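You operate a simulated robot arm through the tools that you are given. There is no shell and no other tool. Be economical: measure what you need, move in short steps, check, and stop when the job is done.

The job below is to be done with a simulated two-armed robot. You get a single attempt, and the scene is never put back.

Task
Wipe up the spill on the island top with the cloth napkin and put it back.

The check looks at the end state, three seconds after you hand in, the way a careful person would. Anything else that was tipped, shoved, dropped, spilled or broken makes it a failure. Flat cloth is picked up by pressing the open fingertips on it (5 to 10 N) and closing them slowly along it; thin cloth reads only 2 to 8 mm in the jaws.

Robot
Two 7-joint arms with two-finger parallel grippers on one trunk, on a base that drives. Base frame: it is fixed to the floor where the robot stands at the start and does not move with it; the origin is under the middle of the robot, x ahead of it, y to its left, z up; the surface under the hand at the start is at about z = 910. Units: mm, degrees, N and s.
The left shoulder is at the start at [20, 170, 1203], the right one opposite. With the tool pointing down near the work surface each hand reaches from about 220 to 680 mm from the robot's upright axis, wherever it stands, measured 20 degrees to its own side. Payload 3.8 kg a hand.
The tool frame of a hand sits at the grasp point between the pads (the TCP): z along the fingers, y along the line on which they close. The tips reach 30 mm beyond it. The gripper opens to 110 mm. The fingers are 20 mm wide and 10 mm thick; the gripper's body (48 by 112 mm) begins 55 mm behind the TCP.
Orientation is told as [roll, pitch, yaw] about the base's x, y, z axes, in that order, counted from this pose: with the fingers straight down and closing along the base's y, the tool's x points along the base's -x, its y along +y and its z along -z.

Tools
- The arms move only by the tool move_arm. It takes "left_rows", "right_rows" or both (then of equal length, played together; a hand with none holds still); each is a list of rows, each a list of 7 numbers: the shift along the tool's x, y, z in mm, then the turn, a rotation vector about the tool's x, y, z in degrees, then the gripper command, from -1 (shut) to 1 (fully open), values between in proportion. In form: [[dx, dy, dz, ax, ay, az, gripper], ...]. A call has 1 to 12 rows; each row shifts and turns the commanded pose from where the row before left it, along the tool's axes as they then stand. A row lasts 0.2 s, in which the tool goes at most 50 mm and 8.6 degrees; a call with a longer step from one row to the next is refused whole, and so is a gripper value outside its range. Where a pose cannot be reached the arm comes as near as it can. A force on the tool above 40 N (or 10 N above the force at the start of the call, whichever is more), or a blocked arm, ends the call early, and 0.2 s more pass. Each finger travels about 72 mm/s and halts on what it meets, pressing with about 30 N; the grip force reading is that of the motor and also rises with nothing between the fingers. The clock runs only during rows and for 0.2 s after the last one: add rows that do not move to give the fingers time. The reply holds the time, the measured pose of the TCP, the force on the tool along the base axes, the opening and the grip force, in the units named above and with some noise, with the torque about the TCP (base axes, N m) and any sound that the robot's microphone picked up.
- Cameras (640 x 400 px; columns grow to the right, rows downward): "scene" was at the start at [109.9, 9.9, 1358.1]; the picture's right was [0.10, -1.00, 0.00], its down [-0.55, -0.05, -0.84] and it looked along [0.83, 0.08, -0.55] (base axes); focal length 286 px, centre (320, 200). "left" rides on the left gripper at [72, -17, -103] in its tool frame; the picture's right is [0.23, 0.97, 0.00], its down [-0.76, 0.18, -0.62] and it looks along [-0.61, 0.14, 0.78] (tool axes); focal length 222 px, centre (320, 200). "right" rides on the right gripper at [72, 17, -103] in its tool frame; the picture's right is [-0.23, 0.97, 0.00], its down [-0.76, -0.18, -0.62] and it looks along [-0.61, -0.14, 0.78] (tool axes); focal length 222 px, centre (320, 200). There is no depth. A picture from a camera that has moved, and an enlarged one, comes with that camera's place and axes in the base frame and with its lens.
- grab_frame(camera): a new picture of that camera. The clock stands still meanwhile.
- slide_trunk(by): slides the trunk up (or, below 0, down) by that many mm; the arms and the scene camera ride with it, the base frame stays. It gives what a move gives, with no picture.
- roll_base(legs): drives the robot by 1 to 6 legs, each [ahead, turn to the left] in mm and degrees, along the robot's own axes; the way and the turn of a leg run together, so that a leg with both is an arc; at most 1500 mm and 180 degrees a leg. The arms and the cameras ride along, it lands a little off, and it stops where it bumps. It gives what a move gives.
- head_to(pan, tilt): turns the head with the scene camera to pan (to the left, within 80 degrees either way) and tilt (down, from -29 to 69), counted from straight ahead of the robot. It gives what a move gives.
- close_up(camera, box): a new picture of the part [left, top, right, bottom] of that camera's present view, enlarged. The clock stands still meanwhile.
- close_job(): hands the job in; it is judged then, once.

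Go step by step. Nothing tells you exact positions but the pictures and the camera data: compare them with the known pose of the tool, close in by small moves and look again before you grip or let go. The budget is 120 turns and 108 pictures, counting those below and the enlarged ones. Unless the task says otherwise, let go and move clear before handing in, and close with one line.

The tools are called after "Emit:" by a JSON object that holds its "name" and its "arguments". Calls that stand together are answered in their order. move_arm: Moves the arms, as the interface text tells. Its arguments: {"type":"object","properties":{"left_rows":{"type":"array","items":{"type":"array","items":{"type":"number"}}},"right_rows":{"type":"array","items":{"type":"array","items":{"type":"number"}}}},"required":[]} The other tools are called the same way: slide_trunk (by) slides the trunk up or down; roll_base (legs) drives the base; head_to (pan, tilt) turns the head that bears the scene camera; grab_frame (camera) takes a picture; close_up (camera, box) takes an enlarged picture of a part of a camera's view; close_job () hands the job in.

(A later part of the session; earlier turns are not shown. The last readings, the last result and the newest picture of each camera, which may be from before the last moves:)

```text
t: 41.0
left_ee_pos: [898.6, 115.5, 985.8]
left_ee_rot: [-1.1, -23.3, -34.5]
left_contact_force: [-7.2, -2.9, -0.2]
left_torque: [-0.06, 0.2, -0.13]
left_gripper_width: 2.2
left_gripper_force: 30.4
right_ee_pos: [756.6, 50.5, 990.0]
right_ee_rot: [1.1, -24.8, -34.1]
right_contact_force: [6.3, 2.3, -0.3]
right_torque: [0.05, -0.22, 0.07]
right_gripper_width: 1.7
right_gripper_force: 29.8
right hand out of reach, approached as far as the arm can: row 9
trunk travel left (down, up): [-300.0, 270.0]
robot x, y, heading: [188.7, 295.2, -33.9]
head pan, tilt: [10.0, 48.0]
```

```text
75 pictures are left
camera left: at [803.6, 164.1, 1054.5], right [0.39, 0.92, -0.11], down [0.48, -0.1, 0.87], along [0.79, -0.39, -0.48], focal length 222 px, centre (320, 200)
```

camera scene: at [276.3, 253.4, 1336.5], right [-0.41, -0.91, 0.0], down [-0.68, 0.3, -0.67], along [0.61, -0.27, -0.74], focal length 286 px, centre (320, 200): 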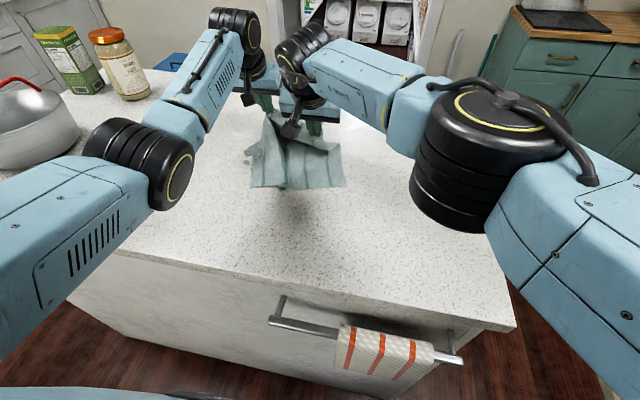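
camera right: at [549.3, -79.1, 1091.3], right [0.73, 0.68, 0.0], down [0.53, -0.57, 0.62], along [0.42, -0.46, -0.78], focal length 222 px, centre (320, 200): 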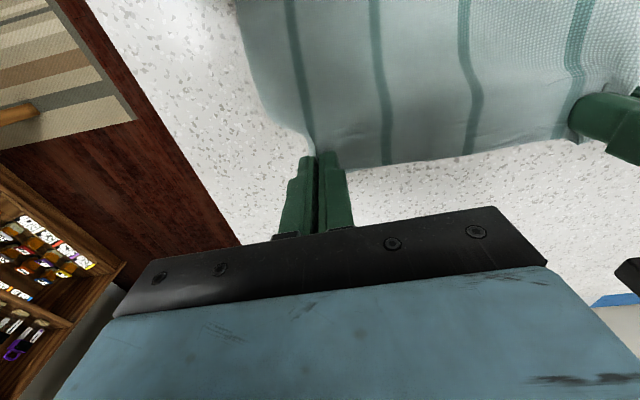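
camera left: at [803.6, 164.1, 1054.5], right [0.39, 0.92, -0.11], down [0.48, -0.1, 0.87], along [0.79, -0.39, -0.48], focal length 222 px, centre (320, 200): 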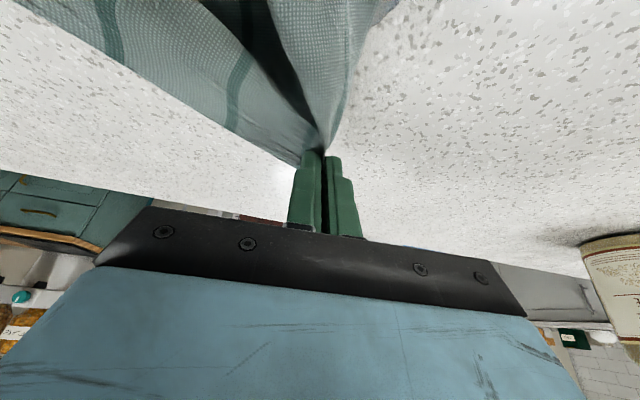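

The left hand is now past the spill at 690 ahead. I'll lower both hands to the top and see what the cloth covers.

Emit:
{"name": "move_arm", "arguments": {"left_rows": [[4, -2, 9, 0, 0, 0, -1], [4, -2, 9, 0, 0, 0, -1], [4, 0, 9, 0, 0, 0, -1], [4, 0, 8, 0, 0, 0, -1], [1, 0, 3, 0, 0, 0, -1], [0, 0, 0, 0, 0, 0, -1]], "right_rows": [[4, 0, 9, 0, 0, 0, -1], [4, 0, 9, 0, 0, 0, -1], [4, 0, 9, 0, 0, 0, -1], [4, 0, 8, 0, 0, 0, -1], [2, 0, 5, 0, 0, 0, -1], [0, 0, 0, 0, 0, 0, -1]]}}

Emit:
{"name": "close_up", "arguments": {"camera": "scene", "box": [200, 80, 380, 200]}}

Emit:
{"name": "grab_frame", "arguments": {"camera": "left"}}

```text
t: 42.4
left_ee_pos: [898.4, 112.8, 945.2]
left_ee_rot: [-1.1, -23.3, -34.4]
left_contact_force: [-6.6, -2.4, 0.4]
left_torque: [-0.1, 0.19, -0.11]
left_gripper_width: 1.9
left_gripper_force: 30.2
right_ee_pos: [752.2, 48.8, 946.9]
right_ee_rot: [1.1, -24.8, -34.3]
right_contact_force: [7.6, 2.9, -0.8]
right_torque: [0.08, -0.23, 0.09]
right_gripper_width: 1.6
right_gripper_force: 29.8
right hand out of reach, approached as far as the arm can: row 3
trunk travel left (down, up): [-300.0, 270.0]
robot x, y, heading: [187.6, 296.6, -34.0]
head pan, tilt: [10.0, 48.0]
```

```text
3.33 times, centred on (290, 140) of scene
camera zoom: at [276.3, 253.4, 1336.5], right [-0.41, -0.91, 0.0], down [-0.68, 0.3, -0.67], along [0.61, -0.27, -0.74], focal length 953 px, centre (420, 400)
```

zoom: 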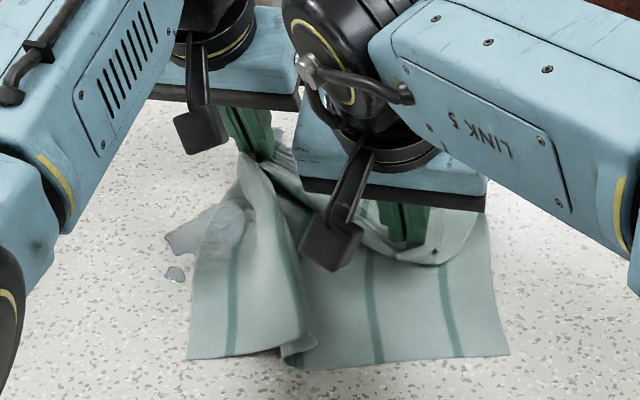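

```text
73 pictures are left
camera left: at [800.7, 161.6, 1013.1], right [0.38, 0.92, -0.11], down [0.48, -0.1, 0.87], along [0.79, -0.39, -0.48], focal length 222 px, centre (320, 200)
```

left: 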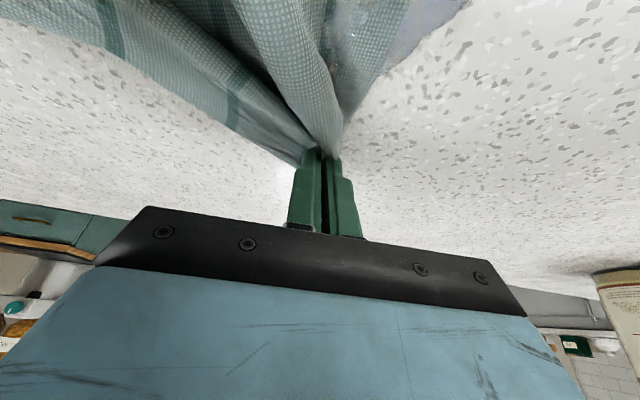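

The cloth covers the right part of the spill. Its left part, at about lat 265, is still bare, with one droplet near (563, 265). I'll sweep both hands left and back toward me along the top so the bunched cloth wipes over it.

Emit:
{"name": "move_arm", "arguments": {"left_rows": [[0, 14, -12, 0, 0, 0, -1], [0, 16, 0, 0, 0, 0, -1], [5, 16, -2, 0, 0, 0, -1], [10, 12, 0, 0, 0, 0, -1], [5, 5, 14, 0, 0, 0, -1], [11.4, 0, -4, 0, 0, 0, -1], [11.4, 0, -5, 0, 0, 0, -1], [11.4, 0, -5, 0, 0, 0, -1], [11.4, 0, -5, 0, 0, 0, -1], [11.4, 0, -5, 0, 0, 0, -1], [11.4, 0, -5, 0, 0, 0, -1], [0, 0, 0, 0, 0, 0, -1]], "right_rows": [[10, 14, -5, 0, 0, 0, -1], [10, 14, -5, 0, 0, 0, -1], [10, 14, -5, 0, 0, 0, -1], [10, 8, -5, 0, 0, 0, -1], [4, 0, 0, 0, 0, 0, -1], [11.4, 0, -5, 0, 0, 0, -1], [11.4, 0, -5, 0, 0, 0, -1], [11.4, 0, -5, 0, 0, 0, -1], [11.4, 0, -5, 0, 0, 0, -1], [11.4, 0, -5, 0, 0, 0, -1], [11.4, 0, -5, 0, 0, 0, -1], [0, 0, 0, 0, 0, 0, -1]]}}

Emit:
{"name": "close_up", "arguments": {"camera": "scene", "box": [200, 80, 380, 200]}}

Emit:
{"name": "grab_frame", "arguments": {"camera": "left"}}

```text
t: 43.2
left_ee_pos: [906.7, 140.2, 952.0]
left_ee_rot: [-2.1, -22.6, -34.7]
left_contact_force: [-15.2, -4.0, 1.2]
left_torque: [-0.17, 0.45, -0.23]
left_gripper_width: 2.1
left_gripper_force: 29.8
right_ee_pos: [750.1, 88.3, 955.2]
right_ee_rot: [2.3, -25.6, -33.8]
right_contact_force: [16.3, 4.3, -1.6]
right_torque: [0.11, -0.45, 0.13]
right_gripper_width: 1.6
right_gripper_force: 30.0
right hand out of reach, approached as far as the arm can: row 2
trunk travel left (down, up): [-300.0, 270.0]
robot x, y, heading: [190.0, 296.2, -33.8]
head pan, tilt: [10.0, 48.0]
stopped in row 3 (left hand): the force on the tool passed its limit at 43 N (the readings are from after the stop); the commanded pose is now the measured one
```

```text
3.33 times, centred on (290, 140) of scene
camera zoom: at [276.3, 253.7, 1336.5], right [-0.41, -0.91, 0.0], down [-0.68, 0.3, -0.67], along [0.61, -0.27, -0.74], focal length 953 px, centre (420, 400)
```

zoom: 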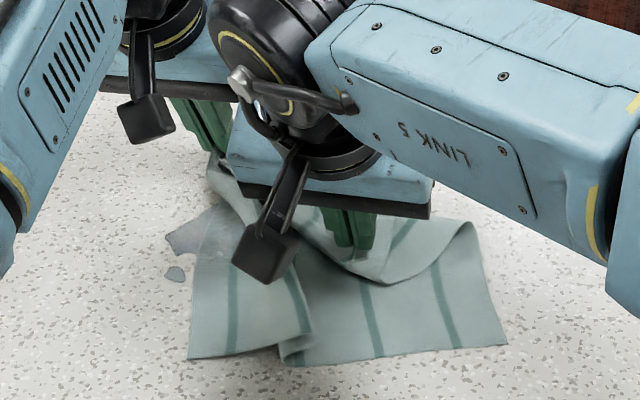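

```text
71 pictures are left
camera left: at [811.0, 190.5, 1021.6], right [0.4, 0.91, -0.12], down [0.5, -0.1, 0.86], along [0.77, -0.4, -0.49], focal length 222 px, centre (320, 200)
```

left: 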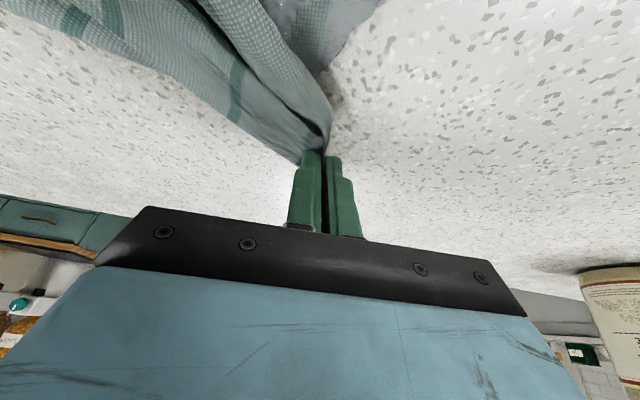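

The two hands limit each other. I'll release the right hand, back it well clear, and wipe with the left hand alone. I can regrasp the corner afterwards.

Emit:
{"name": "move_arm", "arguments": {"left_rows": [[8, -8, -3, 0, 0, 0, -1], [4, -4, 0, 0, 0, 0, -1], [0, 0, 0, 0, 0, 0, -1], [0, 0, 0, 0, 0, 0, -1], [0, 0, 0, 0, 0, 0, -1], [0, 0, 0, 0, 0, 0, -1], [0, 0, 0, 0, 0, 0, -1], [0, 0, 0, 0, 0, 0, -1], [0, 0, 0, 0, 0, 0, -1], [0, 0, 0, 0, 0, 0, -1], [0, 0, 0, 0, 0, 0, -1], [0, 0, 0, 0, 0, 0, -1]], "right_rows": [[0, 0, 0, 0, 0, 0, -1], [0, 0, 0, 0, 0, 0, -1], [0, 0, 0, 0, 0, 0, -0.5], [0, 0, 0, 0, 0, 0, -0.5], [0, 0, 0, 0, 0, 0, -0.5], [0, 0, -15, 0, 0, 0, -0.5], [0, 0, -30, 0, 0, 0, -0.5], [0, 0, -40, 0, 0, 0, -0.5], [10, -45, -20, 0, 0, 0, -0.5], [10, -45, -10, 0, 0, 0, -0.5], [10, -45, -10, 0, 0, 0, -0.5], [10, -45, -10, 0, 0, 0, -0.5]]}}

Emit:
{"name": "grab_frame", "arguments": {"camera": "scene"}}

```text
refused: row 9 steps farther than a row can; nothing moved
```

```text
70 pictures are left
camera scene: at [276.3, 253.7, 1336.5], right [-0.41, -0.91, 0.0], down [-0.68, 0.3, -0.67], along [0.61, -0.27, -0.74], focal length 286 px, centre (320, 200)
```

scene: 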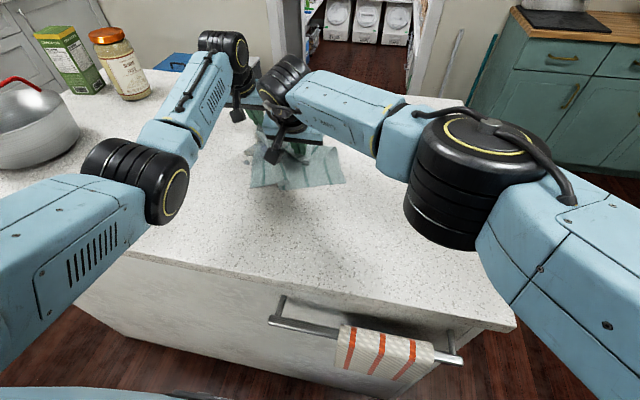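

That call was refused because one step was too long. I'll send the same plan with shorter steps.

Emit:
{"name": "move_arm", "arguments": {"left_rows": [[8, -8, -3, 0, 0, 0, -1], [4, -4, 0, 0, 0, 0, -1], [0, 0, 0, 0, 0, 0, -1], [0, 0, 0, 0, 0, 0, -1], [0, 0, 0, 0, 0, 0, -1], [0, 0, 0, 0, 0, 0, -1], [0, 0, 0, 0, 0, 0, -1], [0, 0, 0, 0, 0, 0, -1], [0, 0, 0, 0, 0, 0, -1], [0, 0, 0, 0, 0, 0, -1], [0, 0, 0, 0, 0, 0, -1], [0, 0, 0, 0, 0, 0, -1]], "right_rows": [[0, 0, 0, 0, 0, 0, -1], [0, 0, 0, 0, 0, 0, -1], [0, 0, 0, 0, 0, 0, -0.5], [0, 0, 0, 0, 0, 0, -0.5], [0, 0, 0, 0, 0, 0, -0.5], [0, 0, -15, 0, 0, 0, -0.5], [0, 0, -30, 0, 0, 0, -0.5], [0, 0, -40, 0, 0, 0, -0.5], [5, -45, -10, 0, 0, 0, -0.5], [5, -45, -10, 0, 0, 0, -0.5], [5, -45, -10, 0, 0, 0, -0.5], [5, -45, -10, 0, 0, 0, -0.5]]}}

Emit:
{"name": "grab_frame", "arguments": {"camera": "scene"}}

```text
t: 45.8
left_ee_pos: [891.1, 137.5, 952.1]
left_ee_rot: [-1.8, -22.9, -34.8]
left_contact_force: [0.3, -0.5, 0.0]
left_torque: [0.0, -0.04, -0.03]
left_gripper_width: 1.9
left_gripper_force: 30.2
right_ee_pos: [589.9, -27.8, 1053.1]
right_ee_rot: [1.9, -25.4, -34.0]
right_contact_force: [-0.1, 0.3, 1.2]
right_torque: [-0.01, -0.02, 0.01]
right_gripper_width: 27.6
right_gripper_force: 0.1
trunk travel left (down, up): [-300.0, 270.0]
robot x, y, heading: [184.5, 294.0, -34.2]
head pan, tilt: [10.0, 48.0]
```

```text
69 pictures are left
camera scene: at [275.5, 252.7, 1336.5], right [-0.41, -0.91, 0.0], down [-0.68, 0.3, -0.67], along [0.61, -0.27, -0.74], focal length 286 px, centre (320, 200)
```

scene: 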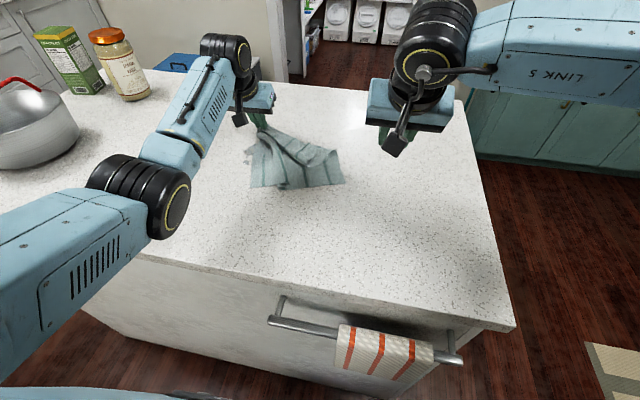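

The cloth is now held by the left hand only. I'll lift it so it hangs over the spill, set the hand upright, and lower it so a wad forms under the fingertips.

Emit:
{"name": "move_arm", "arguments": {"left_rows": [[0, 0, -46, 0, 0, 0, -1], [0, 0, -46, 0, 0, 0, -1], [0, -3, -46, 0, 0, 0, -1], [0, 0, 0, 0, 8, 0, -1], [0, 0, 0, 0, 8, 0, -1], [0, 0, 0, 0, 7, 0, -1], [0, 0, -30, 0, 0, 0, -1], [0, 0, 0, 0, 0, 0, -1]]}}

Emit:
{"name": "grab_frame", "arguments": {"camera": "scene"}}

Emit:
{"name": "grab_frame", "arguments": {"camera": "left"}}

```text
t: 47.6
left_ee_pos: [849.5, 172.7, 1110.0]
left_ee_rot: [-1.7, 0.2, -35.4]
left_contact_force: [-0.7, 0.0, -0.3]
left_torque: [0.0, 0.0, 0.03]
left_gripper_width: 2.1
left_gripper_force: 29.5
right_ee_pos: [591.2, -26.5, 1052.0]
right_ee_rot: [1.9, -25.3, -33.9]
right_contact_force: [0.0, -0.7, 1.4]
right_torque: [0.01, 0.02, 0.02]
right_gripper_width: 27.7
right_gripper_force: 0.1
trunk travel left (down, up): [-300.0, 270.0]
robot x, y, heading: [184.3, 293.7, -33.9]
head pan, tilt: [10.0, 48.0]
```

```text
68 pictures are left
camera scene: at [276.7, 253.0, 1336.4], right [-0.41, -0.91, 0.0], down [-0.68, 0.3, -0.67], along [0.61, -0.27, -0.74], focal length 286 px, centre (320, 200)
```

scene: 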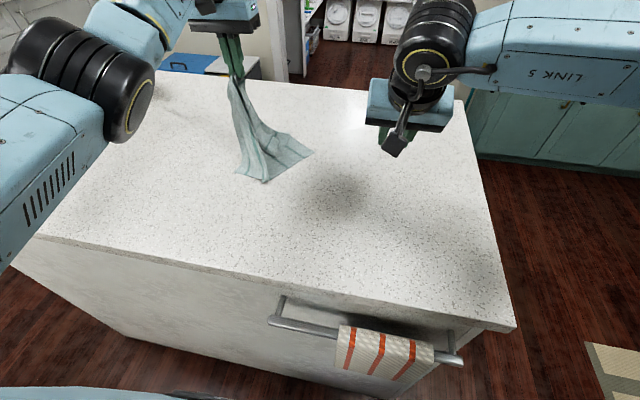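

```text
67 pictures are left
camera left: at [782.3, 203.3, 1214.6], right [0.38, 0.93, -0.03], down [0.74, -0.28, 0.61], along [0.56, -0.25, -0.79], focal length 222 px, centre (320, 200)
```

left: 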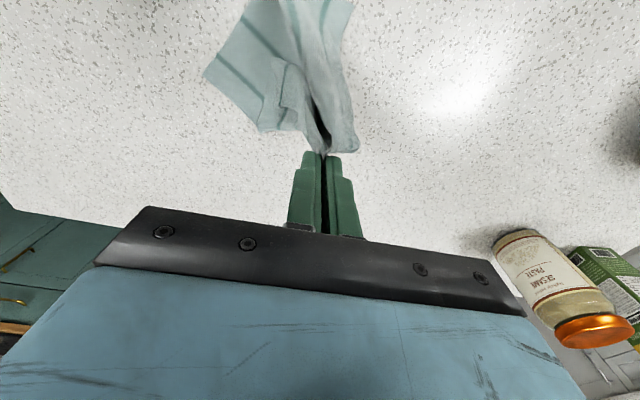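

I can't see the spill in either picture. I'll zoom in on the area around the cloth.

Emit:
{"name": "close_up", "arguments": {"camera": "scene", "box": [180, 70, 360, 190]}}

Emit:
{"name": "close_up", "arguments": {"camera": "left", "box": [180, 0, 480, 190]}}

```text
3.33 times, centred on (270, 130) of scene
camera zoom: at [276.7, 253.0, 1336.4], right [-0.41, -0.91, 0.0], down [-0.68, 0.3, -0.67], along [0.61, -0.27, -0.74], focal length 953 px, centre (487, 433)
```

zoom: 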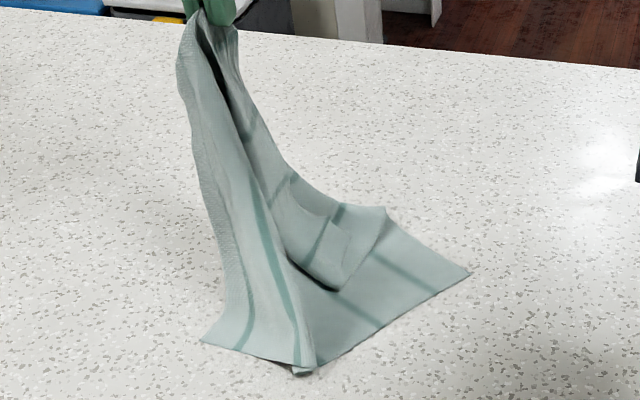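

```text
2.11 times, centred on (330, 95) of left
camera zoom: at [782.3, 203.3, 1214.6], right [0.38, 0.93, -0.03], down [0.74, -0.28, 0.61], along [0.56, -0.25, -0.79], focal length 468 px, centre (299, 421)
```

zoom: 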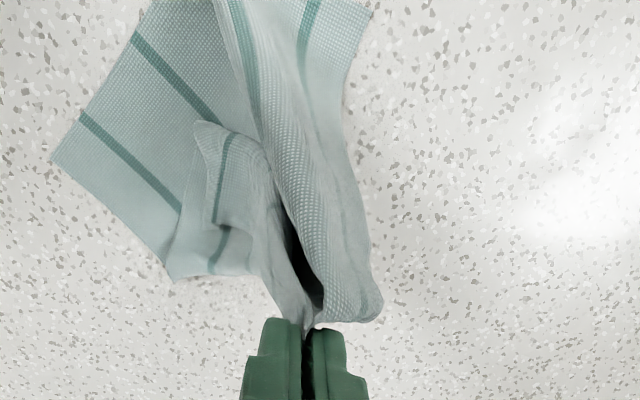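

The cloth still hides where the spill was. I'll shift the hand aside, which drags the cloth off the spot, and look.

Emit:
{"name": "move_arm", "arguments": {"left_rows": [[0, -30, 0, 0, 0, 0, -1], [0, -40, 0, 0, 0, 0, -1], [0, -40, 0, 0, 0, 0, -1], [0, -40, 0, 0, 0, 0, -1], [0, 0, 0, 0, 0, 0, -1]]}}

Emit:
{"name": "close_up", "arguments": {"camera": "scene", "box": [180, 70, 360, 190]}}

Emit:
{"name": "grab_frame", "arguments": {"camera": "left"}}

```text
t: 48.8
left_ee_pos: [760.7, 48.3, 1113.5]
left_ee_rot: [-1.8, 0.1, -35.3]
left_contact_force: [1.2, 0.4, 0.2]
left_torque: [-0.01, -0.01, 0.01]
left_gripper_width: 2.0
left_gripper_force: 29.4
right_ee_pos: [591.9, -25.2, 1053.0]
right_ee_rot: [2.0, -25.2, -34.0]
right_contact_force: [-0.3, -0.3, 0.0]
right_torque: [0.01, 0.01, 0.0]
right_gripper_width: 27.4
right_gripper_force: 0.1
trunk travel left (down, up): [-300.0, 270.0]
robot x, y, heading: [191.0, 298.4, -34.3]
head pan, tilt: [10.0, 48.0]
```

```text
3.33 times, centred on (270, 130) of scene
camera zoom: at [276.9, 253.8, 1336.4], right [-0.41, -0.91, 0.0], down [-0.68, 0.3, -0.67], along [0.61, -0.27, -0.74], focal length 953 px, centre (487, 433)
```

zoom: 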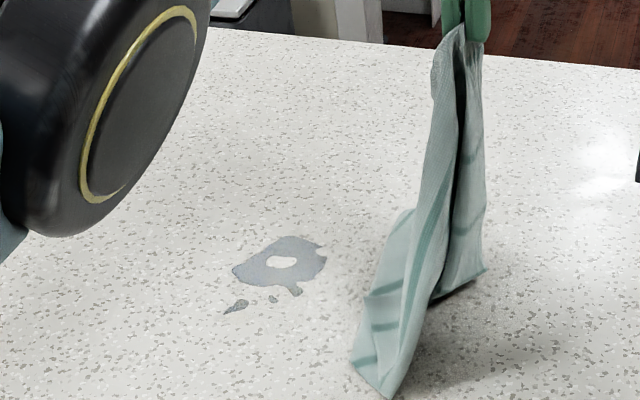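

```text
63 pictures are left
camera left: at [694.1, 79.8, 1219.8], right [0.38, 0.93, -0.03], down [0.74, -0.28, 0.62], along [0.56, -0.25, -0.79], focal length 222 px, centre (320, 200)
```

left: 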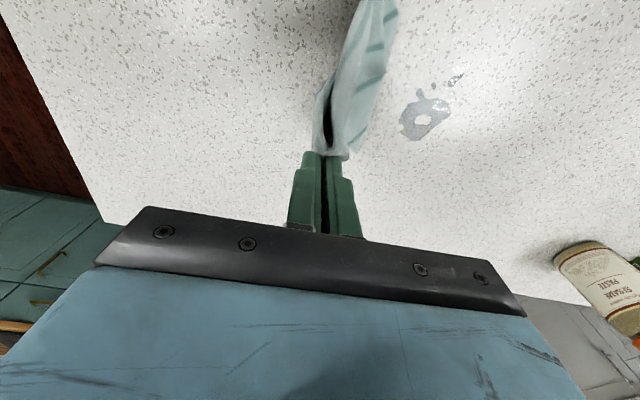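

The wipe works where the pressed cloth touches: there's a clean hole in the spill. What remains spans about 555–650 ahead and 220–295 left. I'll lift the cloth so it hangs freely, centre it over this area, and lower it into a wad.

Emit:
{"name": "move_arm", "arguments": {"left_rows": [[0, 0, -40, 0, 0, 0, -1], [0, 0, -40, 0, 0, 0, -1], [0, 38, 0, 0, 0, 0, -1], [0, 38, 0, 0, 0, 0, -1], [0, 38, 0, 0, 0, 0, -1], [0, 38, 0, 0, 0, 0, -1], [0, 0, 0, 0, 0, 0, -1], [0, 0, 45, 0, 0, 0, -1], [0, 0, 45, 0, 0, 0, -1], [0, 0, 45, 0, 0, 0, -1], [0, 0, 45, 0, 0, 0, -1], [0, 0, 45, 0, 0, 0, -1]]}}

Emit:
{"name": "close_up", "arguments": {"camera": "scene", "box": [180, 70, 360, 190]}}

Emit:
{"name": "grab_frame", "arguments": {"camera": "left"}}

```text
t: 51.4
left_ee_pos: [844.1, 177.0, 960.9]
left_ee_rot: [-1.7, 0.2, -35.4]
left_contact_force: [-0.7, -0.5, -0.7]
left_torque: [0.0, 0.02, -0.01]
left_gripper_width: 1.9
left_gripper_force: 30.1
left hand out of reach, approached as far as the arm can: row 2
right_ee_pos: [591.6, -26.5, 1052.3]
right_ee_rot: [2.0, -25.3, -34.0]
right_contact_force: [1.2, -0.7, 0.8]
right_torque: [0.0, 0.02, 0.0]
right_gripper_width: 27.3
right_gripper_force: 0.2
trunk travel left (down, up): [-300.0, 270.0]
robot x, y, heading: [186.5, 296.4, -34.0]
head pan, tilt: [10.0, 48.0]
```

```text
3.33 times, centred on (270, 130) of scene
camera zoom: at [276.7, 253.2, 1336.4], right [-0.41, -0.91, 0.0], down [-0.68, 0.3, -0.67], along [0.61, -0.27, -0.74], focal length 953 px, centre (487, 433)
```

zoom: 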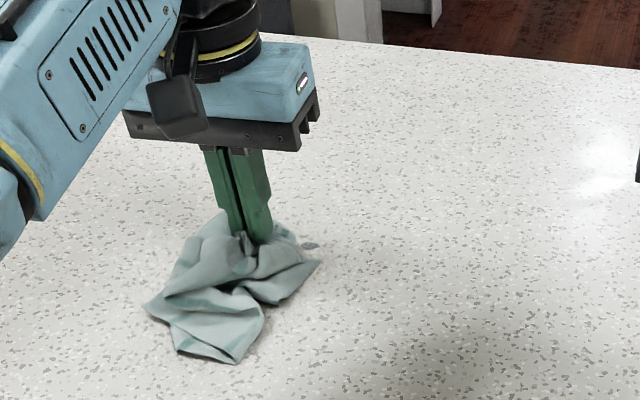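

```text
61 pictures are left
camera left: at [777.6, 208.0, 1065.6], right [0.38, 0.93, -0.03], down [0.74, -0.28, 0.62], along [0.56, -0.25, -0.79], focal length 222 px, centre (320, 200)
```

left: 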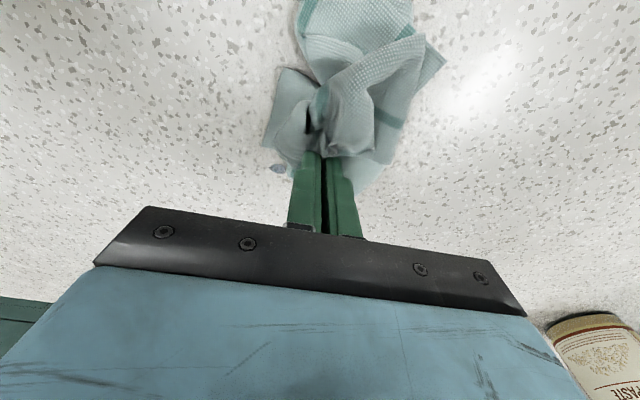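

A good wad now sits right on the spill. I'll press it down gently and rub in small circles.

Emit:
{"name": "move_arm", "arguments": {"left_rows": [[0, 0, 6, 0, 0, 0, -1], [0, 0, 5, 0, 0, 0, -1], [8, -12, 1, 0, 0, 0, -1], [8, -12, 0, 0, 0, 0, -1], [-12, -12, 0, 0, 0, 0, -1], [-12, 12, 0, 0, 0, 0, -1], [-12, 12, 0, 0, 0, 0, -1], [12, 12, 0, 0, 0, 0, -1], [14, 8, 0, 0, 0, 0, -1], [14, 0, 0, 0, 0, 0, -1], [14, -4, 0, 0, 0, 0, -1], [-12, -8, 0, 0, 0, 0, -1]]}}

Emit:
{"name": "close_up", "arguments": {"camera": "scene", "box": [180, 70, 360, 190]}}

```text
t: 54.0
left_ee_pos: [821.6, 188.0, 950.1]
left_ee_rot: [-1.7, 0.1, -35.3]
left_contact_force: [0.0, -0.4, 1.0]
left_torque: [0.01, 0.03, 0.03]
left_gripper_width: 2.0
left_gripper_force: 29.6
right_ee_pos: [591.2, -26.7, 1052.2]
right_ee_rot: [1.9, -25.3, -34.0]
right_contact_force: [-0.2, -1.6, 1.4]
right_torque: [0.02, 0.01, -0.01]
right_gripper_width: 27.5
right_gripper_force: 0.0
trunk travel left (down, up): [-300.0, 270.0]
robot x, y, heading: [184.7, 295.7, -34.1]
head pan, tilt: [10.0, 48.0]
```

```text
3.33 times, centred on (270, 130) of scene
camera zoom: at [276.4, 252.7, 1336.5], right [-0.41, -0.91, 0.0], down [-0.68, 0.3, -0.67], along [0.61, -0.27, -0.74], focal length 953 px, centre (487, 433)
```

zoom: 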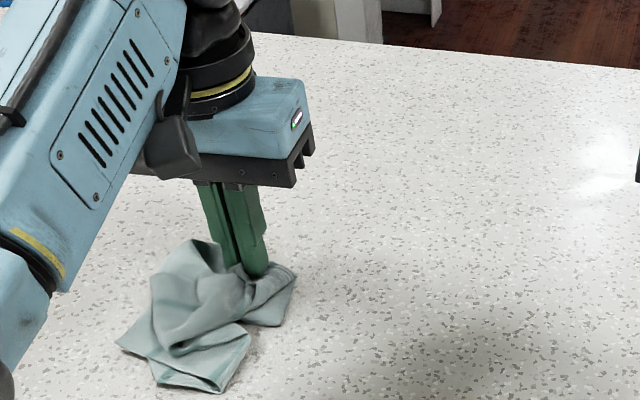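

The visible part of the spill is gone. I'll press a bit harder, rub around once more, and then lift to inspect.

Emit:
{"name": "move_arm", "arguments": {"left_rows": [[0, 0, 4, 0, 0, 0, -1], [-14, 10, 0, 0, 0, 0, -1], [-14, 0, 0, 0, 0, 0, -1], [-14, -14, 0, 0, 0, 0, -1], [-14, -14, 0, 0, 0, 0, -1], [14, -14, 0, 0, 0, 0, -1], [14, 0, 0, 0, 0, 0, -1], [14, 0, 0, 0, 0, 0, -1], [14, 14, 0, 0, 0, 0, -1], [10, 14, 0, 0, 0, 0, -1], [-10, 0, 0, 0, 0, 0, -1], [0, 0, 0, 0, 0, 0, -1]]}}

Emit:
{"name": "move_arm", "arguments": {"left_rows": [[0, 0, -45, 0, 0, 0, -1], [0, 0, -45, 0, 0, 0, -1], [0, 0, -45, 0, 0, 0, -1], [0, -40, -15, 0, 0, 0, -1], [0, -45, 0, 0, 0, 0, -1], [0, -45, 0, 0, 0, 0, -1], [0, -45, 0, 0, 0, 0, -1], [0, 0, 0, 0, 0, 0, -1]]}}

Emit:
{"name": "close_up", "arguments": {"camera": "scene", "box": [180, 70, 360, 190]}}

Emit:
{"name": "grab_frame", "arguments": {"camera": "scene"}}

Emit:
{"name": "grab_frame", "arguments": {"camera": "left"}}

```text
t: 56.6
left_ee_pos: [814.7, 190.9, 946.6]
left_ee_rot: [-1.7, 0.2, -35.4]
left_contact_force: [-0.5, -0.1, -0.7]
left_torque: [-0.03, -0.01, -0.01]
left_gripper_width: 2.0
left_gripper_force: 29.6
left hand out of reach, approached as far as the arm can: row 5
right_ee_pos: [590.5, -25.4, 1052.7]
right_ee_rot: [1.9, -25.4, -33.8]
right_contact_force: [0.0, 0.0, -0.2]
right_torque: [0.0, 0.0, -0.02]
right_gripper_width: 27.6
right_gripper_force: 0.1
trunk travel left (down, up): [-300.0, 270.0]
robot x, y, heading: [186.0, 296.0, -34.1]
head pan, tilt: [10.0, 48.0]
```

```text
t: 58.4
left_ee_pos: [713.7, 51.1, 1100.1]
left_ee_rot: [-1.7, 0.1, -35.3]
left_contact_force: [-0.3, 0.7, -0.3]
left_torque: [-0.04, 0.04, -0.01]
left_gripper_width: 2.1
left_gripper_force: 30.0
right_ee_pos: [592.1, -26.6, 1052.6]
right_ee_rot: [1.8, -25.3, -33.8]
right_contact_force: [0.0, 0.1, -0.3]
right_torque: [-0.05, -0.03, 0.01]
right_gripper_width: 27.6
right_gripper_force: 0.0
trunk travel left (down, up): [-300.0, 270.0]
robot x, y, heading: [184.4, 296.9, -33.9]
head pan, tilt: [10.0, 48.0]
```

```text
3.33 times, centred on (270, 130) of scene
camera zoom: at [276.8, 254.0, 1336.5], right [-0.41, -0.91, 0.0], down [-0.68, 0.3, -0.67], along [0.61, -0.27, -0.74], focal length 953 px, centre (487, 433)
```

zoom: 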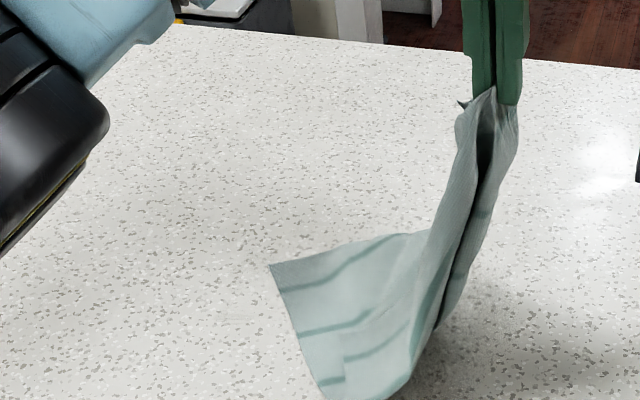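

```text
58 pictures are left
camera scene: at [276.8, 254.0, 1336.5], right [-0.41, -0.91, 0.0], down [-0.68, 0.3, -0.67], along [0.61, -0.27, -0.74], focal length 286 px, centre (320, 200)
```

scene: 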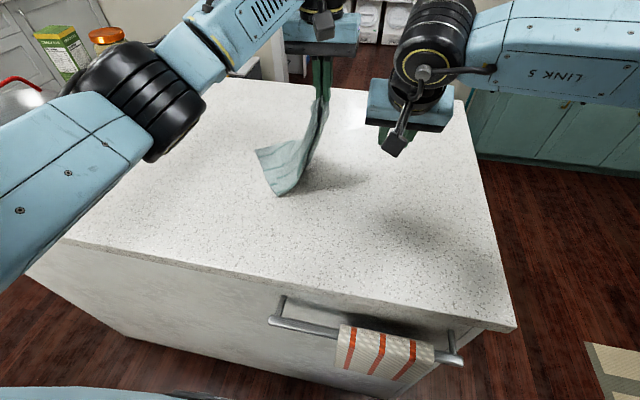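

```text
57 pictures are left
camera left: at [647.2, 82.2, 1206.1], right [0.38, 0.93, -0.03], down [0.74, -0.28, 0.62], along [0.56, -0.25, -0.79], focal length 222 px, centre (320, 200)
```

left: 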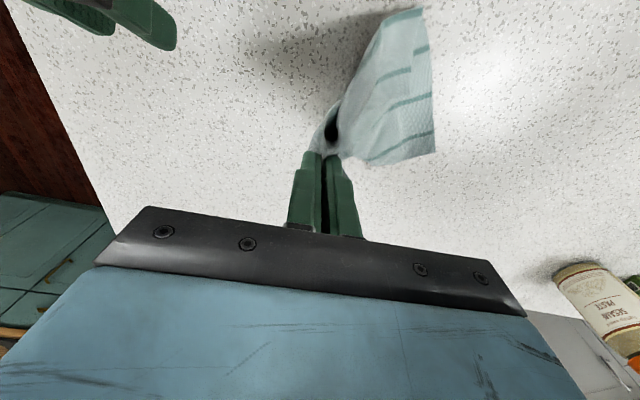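

The spill spot looks clean. Now for putting the napkin back: I'll first move the right hand out of the way and upright, and raise the left hand so the cloth hangs free.

Emit:
{"name": "move_arm", "arguments": {"right_rows": [[0, -40, -20, 0, 0, 0, 0], [0, -40, -20, 0, 0, 0, 0], [0, -40, -20, 0, 0, 0, 0], [0, -40, -20, 0, 0, 0, 0], [0, -40, -20, 0, 0, 0, 0], [0, -20, 0, 0, 8, 0, 0], [0, 0, 0, 0, 8, 0, 0], [0, 0, 0, 0, 8, 0, 0], [0, 0, 0, 0, 0, 0, 0]], "left_rows": [[15, 0, -40, 0, 0, 0, -1], [15, 0, -40, 0, 0, 0, -1], [15, 0, -40, 0, 0, 0, -1], [15, -10, -35, 0, 0, 0, -1], [20, -30, 0, 0, 0, 0, -1], [20, -30, 0, 0, 0, 0, -1], [20, -30, 0, 0, 0, 0, -1], [20, -30, 0, 0, 0, 0, -1], [0, 0, 0, 0, 0, 0, -1]]}}

Emit:
{"name": "grab_frame", "arguments": {"camera": "scene"}}

Emit:
{"name": "close_up", "arguments": {"camera": "scene", "box": [180, 80, 360, 200]}}

```text
t: 60.4
left_ee_pos: [530.1, 30.8, 1260.3]
left_ee_rot: [-1.7, 0.0, -35.4]
left_contact_force: [0.8, -0.8, 0.2]
left_torque: [-0.03, 0.01, -0.03]
left_gripper_width: 1.9
left_gripper_force: 30.2
right_ee_pos: [432.1, -190.5, 1136.6]
right_ee_rot: [1.7, -1.3, -33.1]
right_contact_force: [-0.2, 0.2, -0.1]
right_torque: [0.0, -0.01, 0.0]
right_gripper_width: 55.0
right_gripper_force: 0.0
trunk travel left (down, up): [-300.0, 270.0]
robot x, y, heading: [185.8, 296.1, -33.8]
head pan, tilt: [10.0, 48.0]
```

```text
56 pictures are left
camera scene: at [276.4, 253.7, 1336.5], right [-0.41, -0.91, 0.0], down [-0.68, 0.3, -0.67], along [0.61, -0.27, -0.74], focal length 286 px, centre (320, 200)
```

scene: 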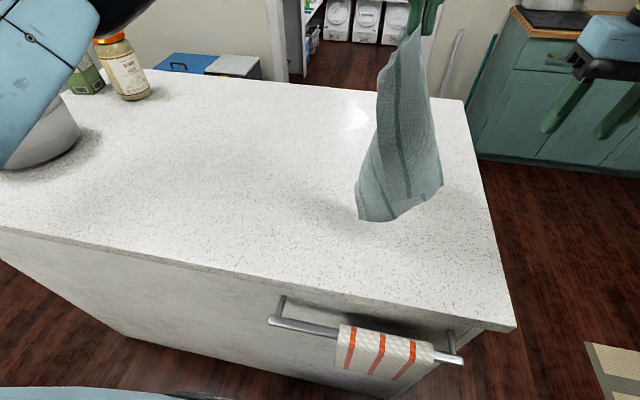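

```text
3.33 times, centred on (270, 140) of scene
camera zoom: at [276.4, 253.7, 1336.5], right [-0.41, -0.91, 0.0], down [-0.68, 0.3, -0.67], along [0.61, -0.27, -0.74], focal length 953 px, centre (487, 400)
```

zoom: 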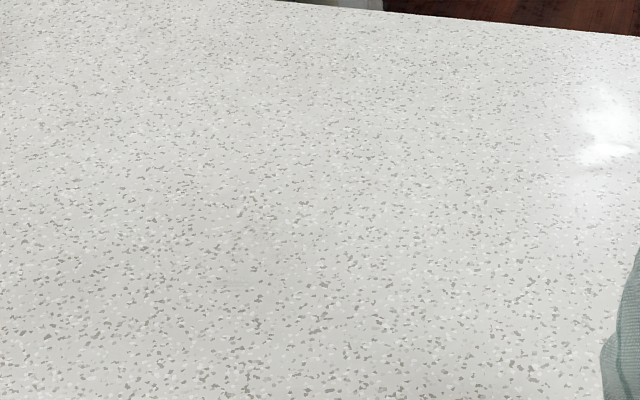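

The island top where the spill was is now clean. I'll look closely at how the cloth hangs before laying it.

Emit:
{"name": "close_up", "arguments": {"camera": "scene", "box": [320, 0, 500, 240]}}

Emit:
{"name": "grab_frame", "arguments": {"camera": "right"}}

Emit:
{"name": "grab_frame", "arguments": {"camera": "left"}}

```text
1.67 times, centred on (410, 120) of scene
camera zoom: at [276.4, 253.7, 1336.5], right [-0.41, -0.91, 0.0], down [-0.68, 0.3, -0.67], along [0.61, -0.27, -0.74], focal length 477 px, centre (170, 333)
```

zoom: 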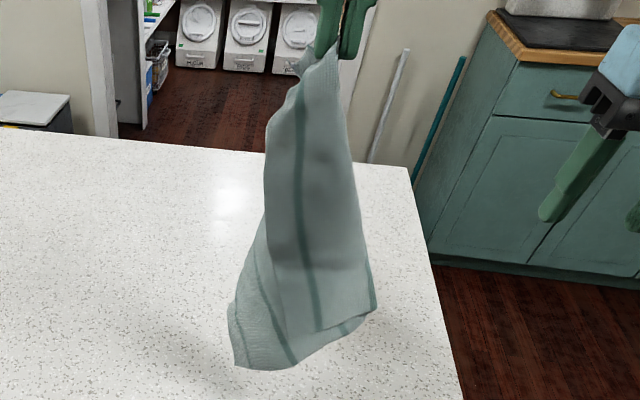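

```text
53 pictures are left
camera right: at [376.9, -136.7, 1238.1], right [0.72, 0.69, 0.03], down [0.52, -0.57, 0.63], along [0.46, -0.44, -0.77], focal length 222 px, centre (320, 200)
```

right: 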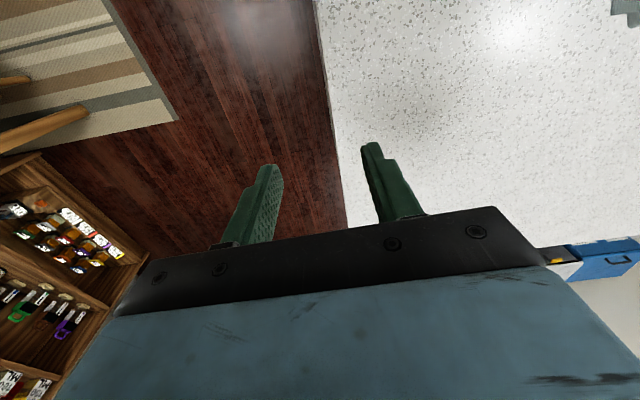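

```text
52 pictures are left
camera left: at [462.9, 60.7, 1366.1], right [0.38, 0.93, -0.03], down [0.74, -0.28, 0.62], along [0.56, -0.25, -0.79], focal length 222 px, centre (320, 200)
```

left: 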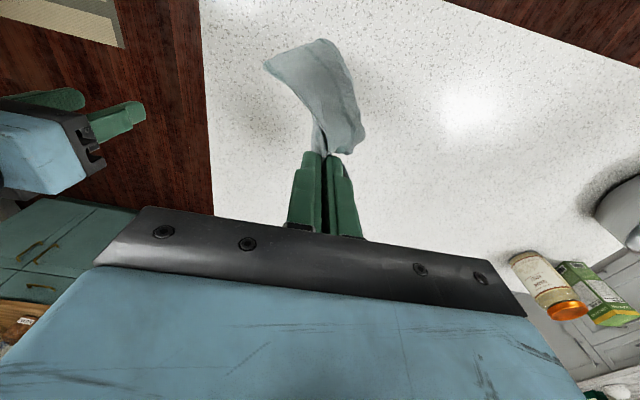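

The cloth hangs loosely folded. I'll swing the left hand over the near-right target corner, then lower it in an arc toward the far-left corner so it lies out along its diagonal.

Emit:
{"name": "move_arm", "arguments": {"left_rows": [[25, -31, 0, 0, 0, 0, -1], [25, -31, 0, 0, 0, 0, -1], [25, -31, 0, 0, 0, 0, -1], [0, 0, 12, 0, 0, 0, -1], [0, 0, 0, 0, 0, 0, -1], [0, 0, 0, 0, 0, 0, -1]]}}

Emit:
{"name": "move_arm", "arguments": {"left_rows": [[-30, 22, 3, 0, 0, 0, -1], [-29.5, 21.8, 8, 0, 0, 0, -1], [-28.5, 21, 13, 0, 0, 0, -1], [-27, 20, 18, 0, 0, 0, -1], [-25, 18.5, 23, 0, 0, 0, -1], [-22.6, 16.7, 27, 0, 0, 0, -1], [-19.8, 14.7, 30, 0, 0, 0, -1], [-16.7, 12.4, 33, 0, 0, 0, -1], [-13.3, 9.9, 35, 0, 0, 0, -1], [-9.6, 7.1, 36, 0, 0, 0, -1], [-5.9, 4.3, 36, 0, 0, 0, -1], [-2, 1.5, 32, 0, 0, 0, -1]]}}

Emit:
{"name": "grab_frame", "arguments": {"camera": "scene"}}

```text
t: 61.8
left_ee_pos: [414.7, -1.4, 1252.5]
left_ee_rot: [-1.8, 0.0, -35.4]
left_contact_force: [0.5, 0.1, -0.9]
left_torque: [-0.01, -0.01, -0.03]
left_gripper_width: 1.9
left_gripper_force: 30.0
right_ee_pos: [431.9, -190.8, 1136.2]
right_ee_rot: [1.7, -1.3, -33.3]
right_contact_force: [0.3, 0.3, -0.8]
right_torque: [-0.02, 0.01, -0.01]
right_gripper_width: 55.0
right_gripper_force: 0.2
trunk travel left (down, up): [-300.0, 270.0]
robot x, y, heading: [189.3, 299.0, -34.1]
head pan, tilt: [10.0, 48.0]
```

```text
t: 64.4
left_ee_pos: [695.6, -4.5, 951.5]
left_ee_rot: [-1.7, 0.1, -35.4]
left_contact_force: [0.6, -0.2, 0.0]
left_torque: [0.01, 0.02, 0.01]
left_gripper_width: 1.9
left_gripper_force: 30.5
right_ee_pos: [431.7, -190.1, 1137.2]
right_ee_rot: [1.6, -1.3, -33.2]
right_contact_force: [0.1, 0.5, 0.5]
right_torque: [0.0, -0.03, -0.02]
right_gripper_width: 55.3
right_gripper_force: 0.0
trunk travel left (down, up): [-300.0, 270.0]
robot x, y, heading: [188.1, 295.8, -34.5]
head pan, tilt: [10.0, 48.0]
```

```text
51 pictures are left
camera scene: at [276.5, 253.1, 1336.5], right [-0.41, -0.91, 0.0], down [-0.68, 0.3, -0.67], along [0.61, -0.27, -0.74], focal length 286 px, centre (320, 200)
```

scene: 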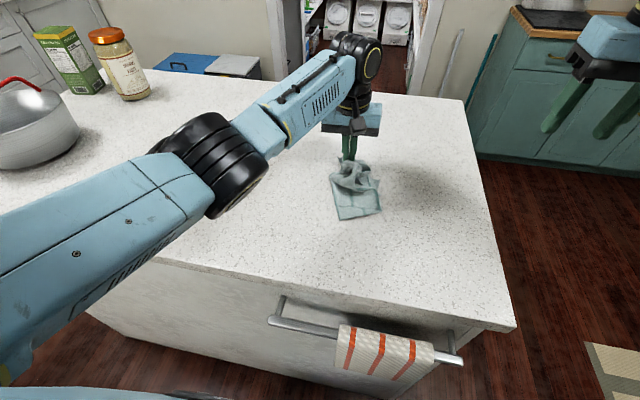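

The cloth slid along with the hand and piled up. I'll look closer to find a free corner the right hand can take.

Emit:
{"name": "close_up", "arguments": {"camera": "scene", "box": [300, 140, 420, 230]}}

Emit:
{"name": "close_up", "arguments": {"camera": "left", "box": [200, 0, 500, 190]}}

```text
4.44 times, centred on (360, 185) of scene
camera zoom: at [276.5, 253.1, 1336.5], right [-0.41, -0.91, 0.0], down [-0.68, 0.3, -0.67], along [0.61, -0.27, -0.74], focal length 1271 px, centre (142, 267)
```

zoom: 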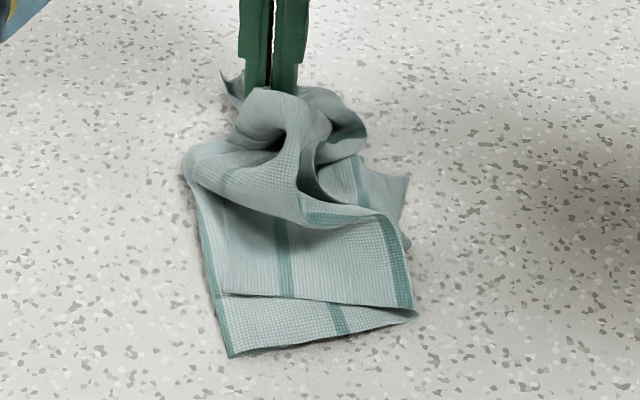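

```text
2.11 times, centred on (350, 95) of left
camera zoom: at [628.9, 26.5, 1057.0], right [0.38, 0.92, -0.03], down [0.74, -0.28, 0.62], along [0.56, -0.25, -0.79], focal length 468 px, centre (257, 421)
```

zoom: 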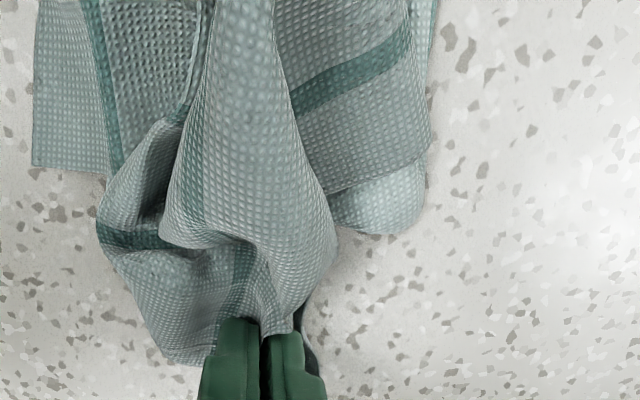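

The near-left free corner lies under the left forearm, so the right hand can't get in there safely. I'll lift and draw the left hand to the left so the cloth's tail trails out to the right.

Emit:
{"name": "move_arm", "arguments": {"left_rows": [[0, 0, -35, 0, 0, 0, -1], [0, 0, -35, 0, 0, 0, -1], [0, 0, -35, 0, 0, 0, -1], [0, 20, 0, 0, 0, 0, -1], [0, 25, 0, 0, 0, 0, -1], [0, 25, 0, 0, 0, 0, -1], [0, 25, 10, 0, 0, 0, -1], [0, 25, 15, 0, 0, 0, -1], [0, 25, 15, 0, 0, 0, -1], [0, 25, 15, 0, 0, 0, -1], [0, 20, 10, 0, 0, 0, -1]]}}

Emit:
{"name": "grab_frame", "arguments": {"camera": "scene"}}

Emit:
{"name": "close_up", "arguments": {"camera": "scene", "box": [240, 100, 400, 220]}}

```text
t: 66.8
left_ee_pos: [803.3, 152.2, 989.0]
left_ee_rot: [-1.7, 0.1, -35.4]
left_contact_force: [-0.6, -0.5, -0.5]
left_torque: [-0.03, 0.0, -0.02]
left_gripper_width: 1.9
left_gripper_force: 29.6
right_ee_pos: [431.9, -190.6, 1137.4]
right_ee_rot: [1.6, -1.3, -33.3]
right_contact_force: [-0.4, -0.2, 0.2]
right_torque: [-0.02, 0.01, -0.01]
right_gripper_width: 55.1
right_gripper_force: 0.0
trunk travel left (down, up): [-300.0, 270.0]
robot x, y, heading: [183.5, 293.4, -33.9]
head pan, tilt: [10.0, 48.0]
```

```text
48 pictures are left
camera scene: at [276.6, 253.6, 1336.5], right [-0.41, -0.91, 0.0], down [-0.68, 0.3, -0.67], along [0.61, -0.27, -0.74], focal length 286 px, centre (320, 200)
```

scene: 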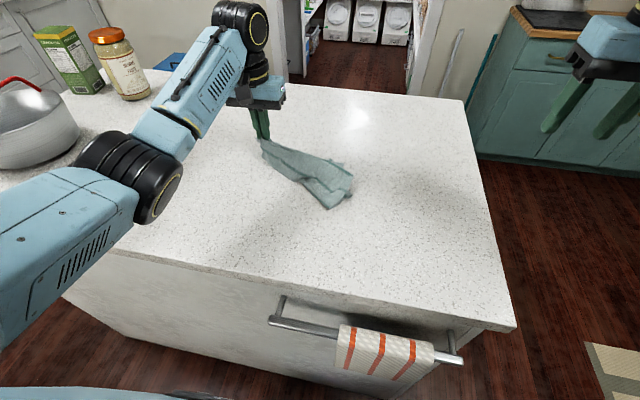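

```text
3.33 times, centred on (320, 160) of scene
camera zoom: at [276.6, 253.6, 1336.5], right [-0.41, -0.91, 0.0], down [-0.68, 0.3, -0.67], along [0.61, -0.27, -0.74], focal length 953 px, centre (320, 333)
```

zoom: 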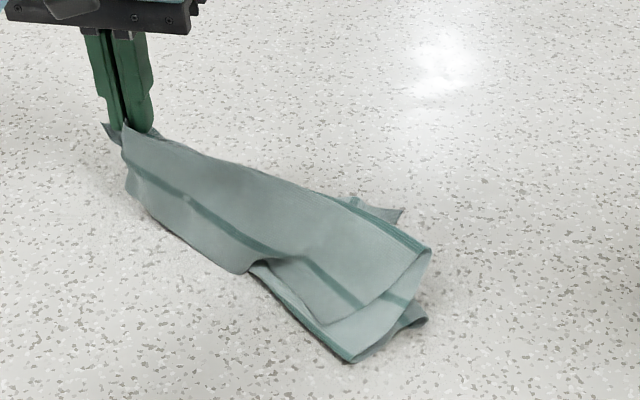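

The tail now trails out to the right with a free corner at about (459 ahead, 62 left). I'll bring the right hand above that corner with its jaws narrow.

Emit:
{"name": "move_arm", "arguments": {"right_rows": [[0, 41, 0, 0, 0, 0, -0.5], [0, 41, 0, 0, 0, 0, -0.5], [0, 41, 0, 0, 0, 0, -0.5], [0, 41, 0, 0, 0, 0, -0.5], [0, 41, 0, 0, 0, 0, -0.5], [0, 41, 0, 0, 0, 0, -0.5], [0, 41, 20, 0, 0, 0, -0.5], [0, 41, 20, 0, 0, 0, -0.5], [0, 0, 40, 0, 0, 0, -0.5], [0, 0, 40, 0, 0, 0, -0.5], [0, 0, 35, 0, 0, 0, -0.5], [0, 0, 0, 0, 0, 0, -0.5]]}}

Emit:
{"name": "grab_frame", "arguments": {"camera": "right"}}

Emit:
{"name": "close_up", "arguments": {"camera": "scene", "box": [240, 100, 400, 220]}}

```text
t: 69.4
left_ee_pos: [803.2, 152.8, 987.3]
left_ee_rot: [-1.8, 0.1, -35.4]
left_contact_force: [0.0, 0.1, 0.4]
left_torque: [-0.01, 0.01, 0.02]
left_gripper_width: 2.0
left_gripper_force: 30.3
right_ee_pos: [616.7, 86.8, 991.9]
right_ee_rot: [1.7, -1.4, -33.2]
right_contact_force: [-0.3, 0.0, 0.6]
right_torque: [-0.02, -0.03, -0.03]
right_gripper_width: 27.5
right_gripper_force: 0.1
trunk travel left (down, up): [-300.0, 270.0]
robot x, y, heading: [185.5, 296.7, -34.1]
head pan, tilt: [10.0, 48.0]
```

```text
46 pictures are left
camera right: at [561.2, 140.1, 1093.9], right [0.72, 0.69, 0.03], down [0.52, -0.57, 0.64], along [0.46, -0.44, -0.77], focal length 222 px, centre (320, 200)
```

right: 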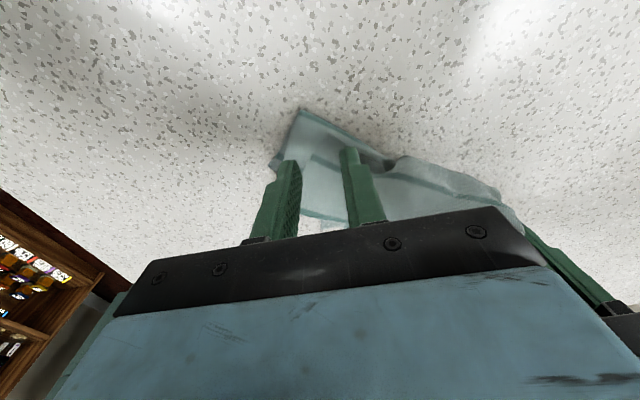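

```text
3.33 times, centred on (320, 160) of scene
camera zoom: at [276.3, 253.5, 1336.5], right [-0.41, -0.91, 0.0], down [-0.68, 0.3, -0.67], along [0.61, -0.27, -0.74], focal length 953 px, centre (320, 333)
```

zoom: 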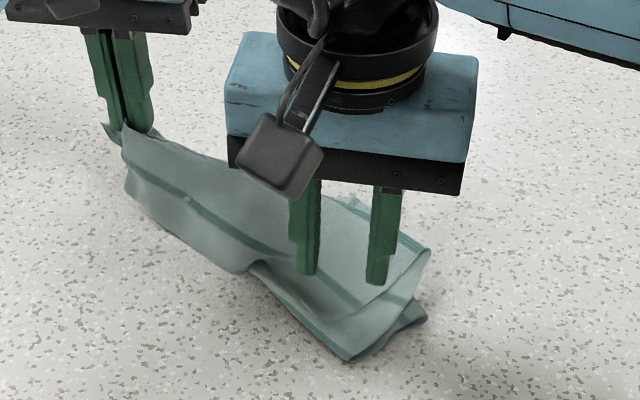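

The corner tip is about 21 mm nearer than the right hand and 7 mm to its right, which suits a pinch. I'll shift slightly, lower and press.

Emit:
{"name": "move_arm", "arguments": {"right_rows": [[2, -6, 15, 0, 0, 0, -0.58], [0, 0, 15, 0, 0, 0, -0.58], [0, 0, 15, 0, 0, 0, -0.58], [0, 0, 3, 0, 0, 0, -0.58], [0, 0, 2, 0, 0, 0, -0.58], [0, 0, 0, 0, 0, 0, -0.58]]}}

Emit:
{"name": "grab_frame", "arguments": {"camera": "right"}}

```text
t: 70.8
left_ee_pos: [803.1, 151.9, 988.0]
left_ee_rot: [-1.8, 0.1, -35.4]
left_contact_force: [-0.1, -0.2, -0.5]
left_torque: [-0.04, -0.04, 0.02]
left_gripper_width: 1.8
left_gripper_force: 29.9
right_ee_pos: [614.4, 82.9, 942.3]
right_ee_rot: [1.7, -1.4, -33.2]
right_contact_force: [1.0, -0.7, 7.5]
right_torque: [-0.12, 0.04, 0.05]
right_gripper_width: 23.1
right_gripper_force: 0.0
trunk travel left (down, up): [-300.0, 270.0]
robot x, y, heading: [187.7, 295.1, -34.1]
head pan, tilt: [10.0, 48.0]
```

```text
44 pictures are left
camera right: at [557.6, 136.0, 1043.4], right [0.72, 0.69, 0.04], down [0.52, -0.57, 0.64], along [0.46, -0.44, -0.77], focal length 222 px, centre (320, 200)
```

right: 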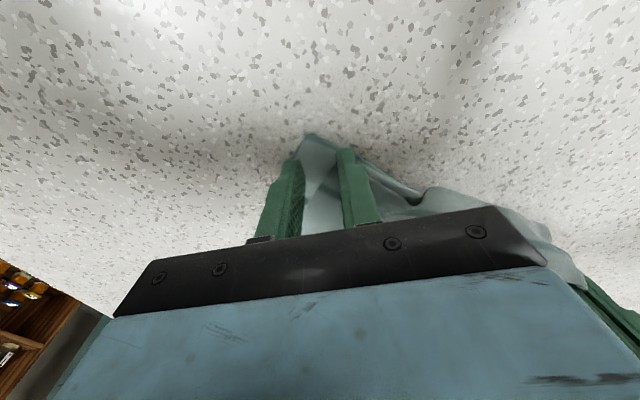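

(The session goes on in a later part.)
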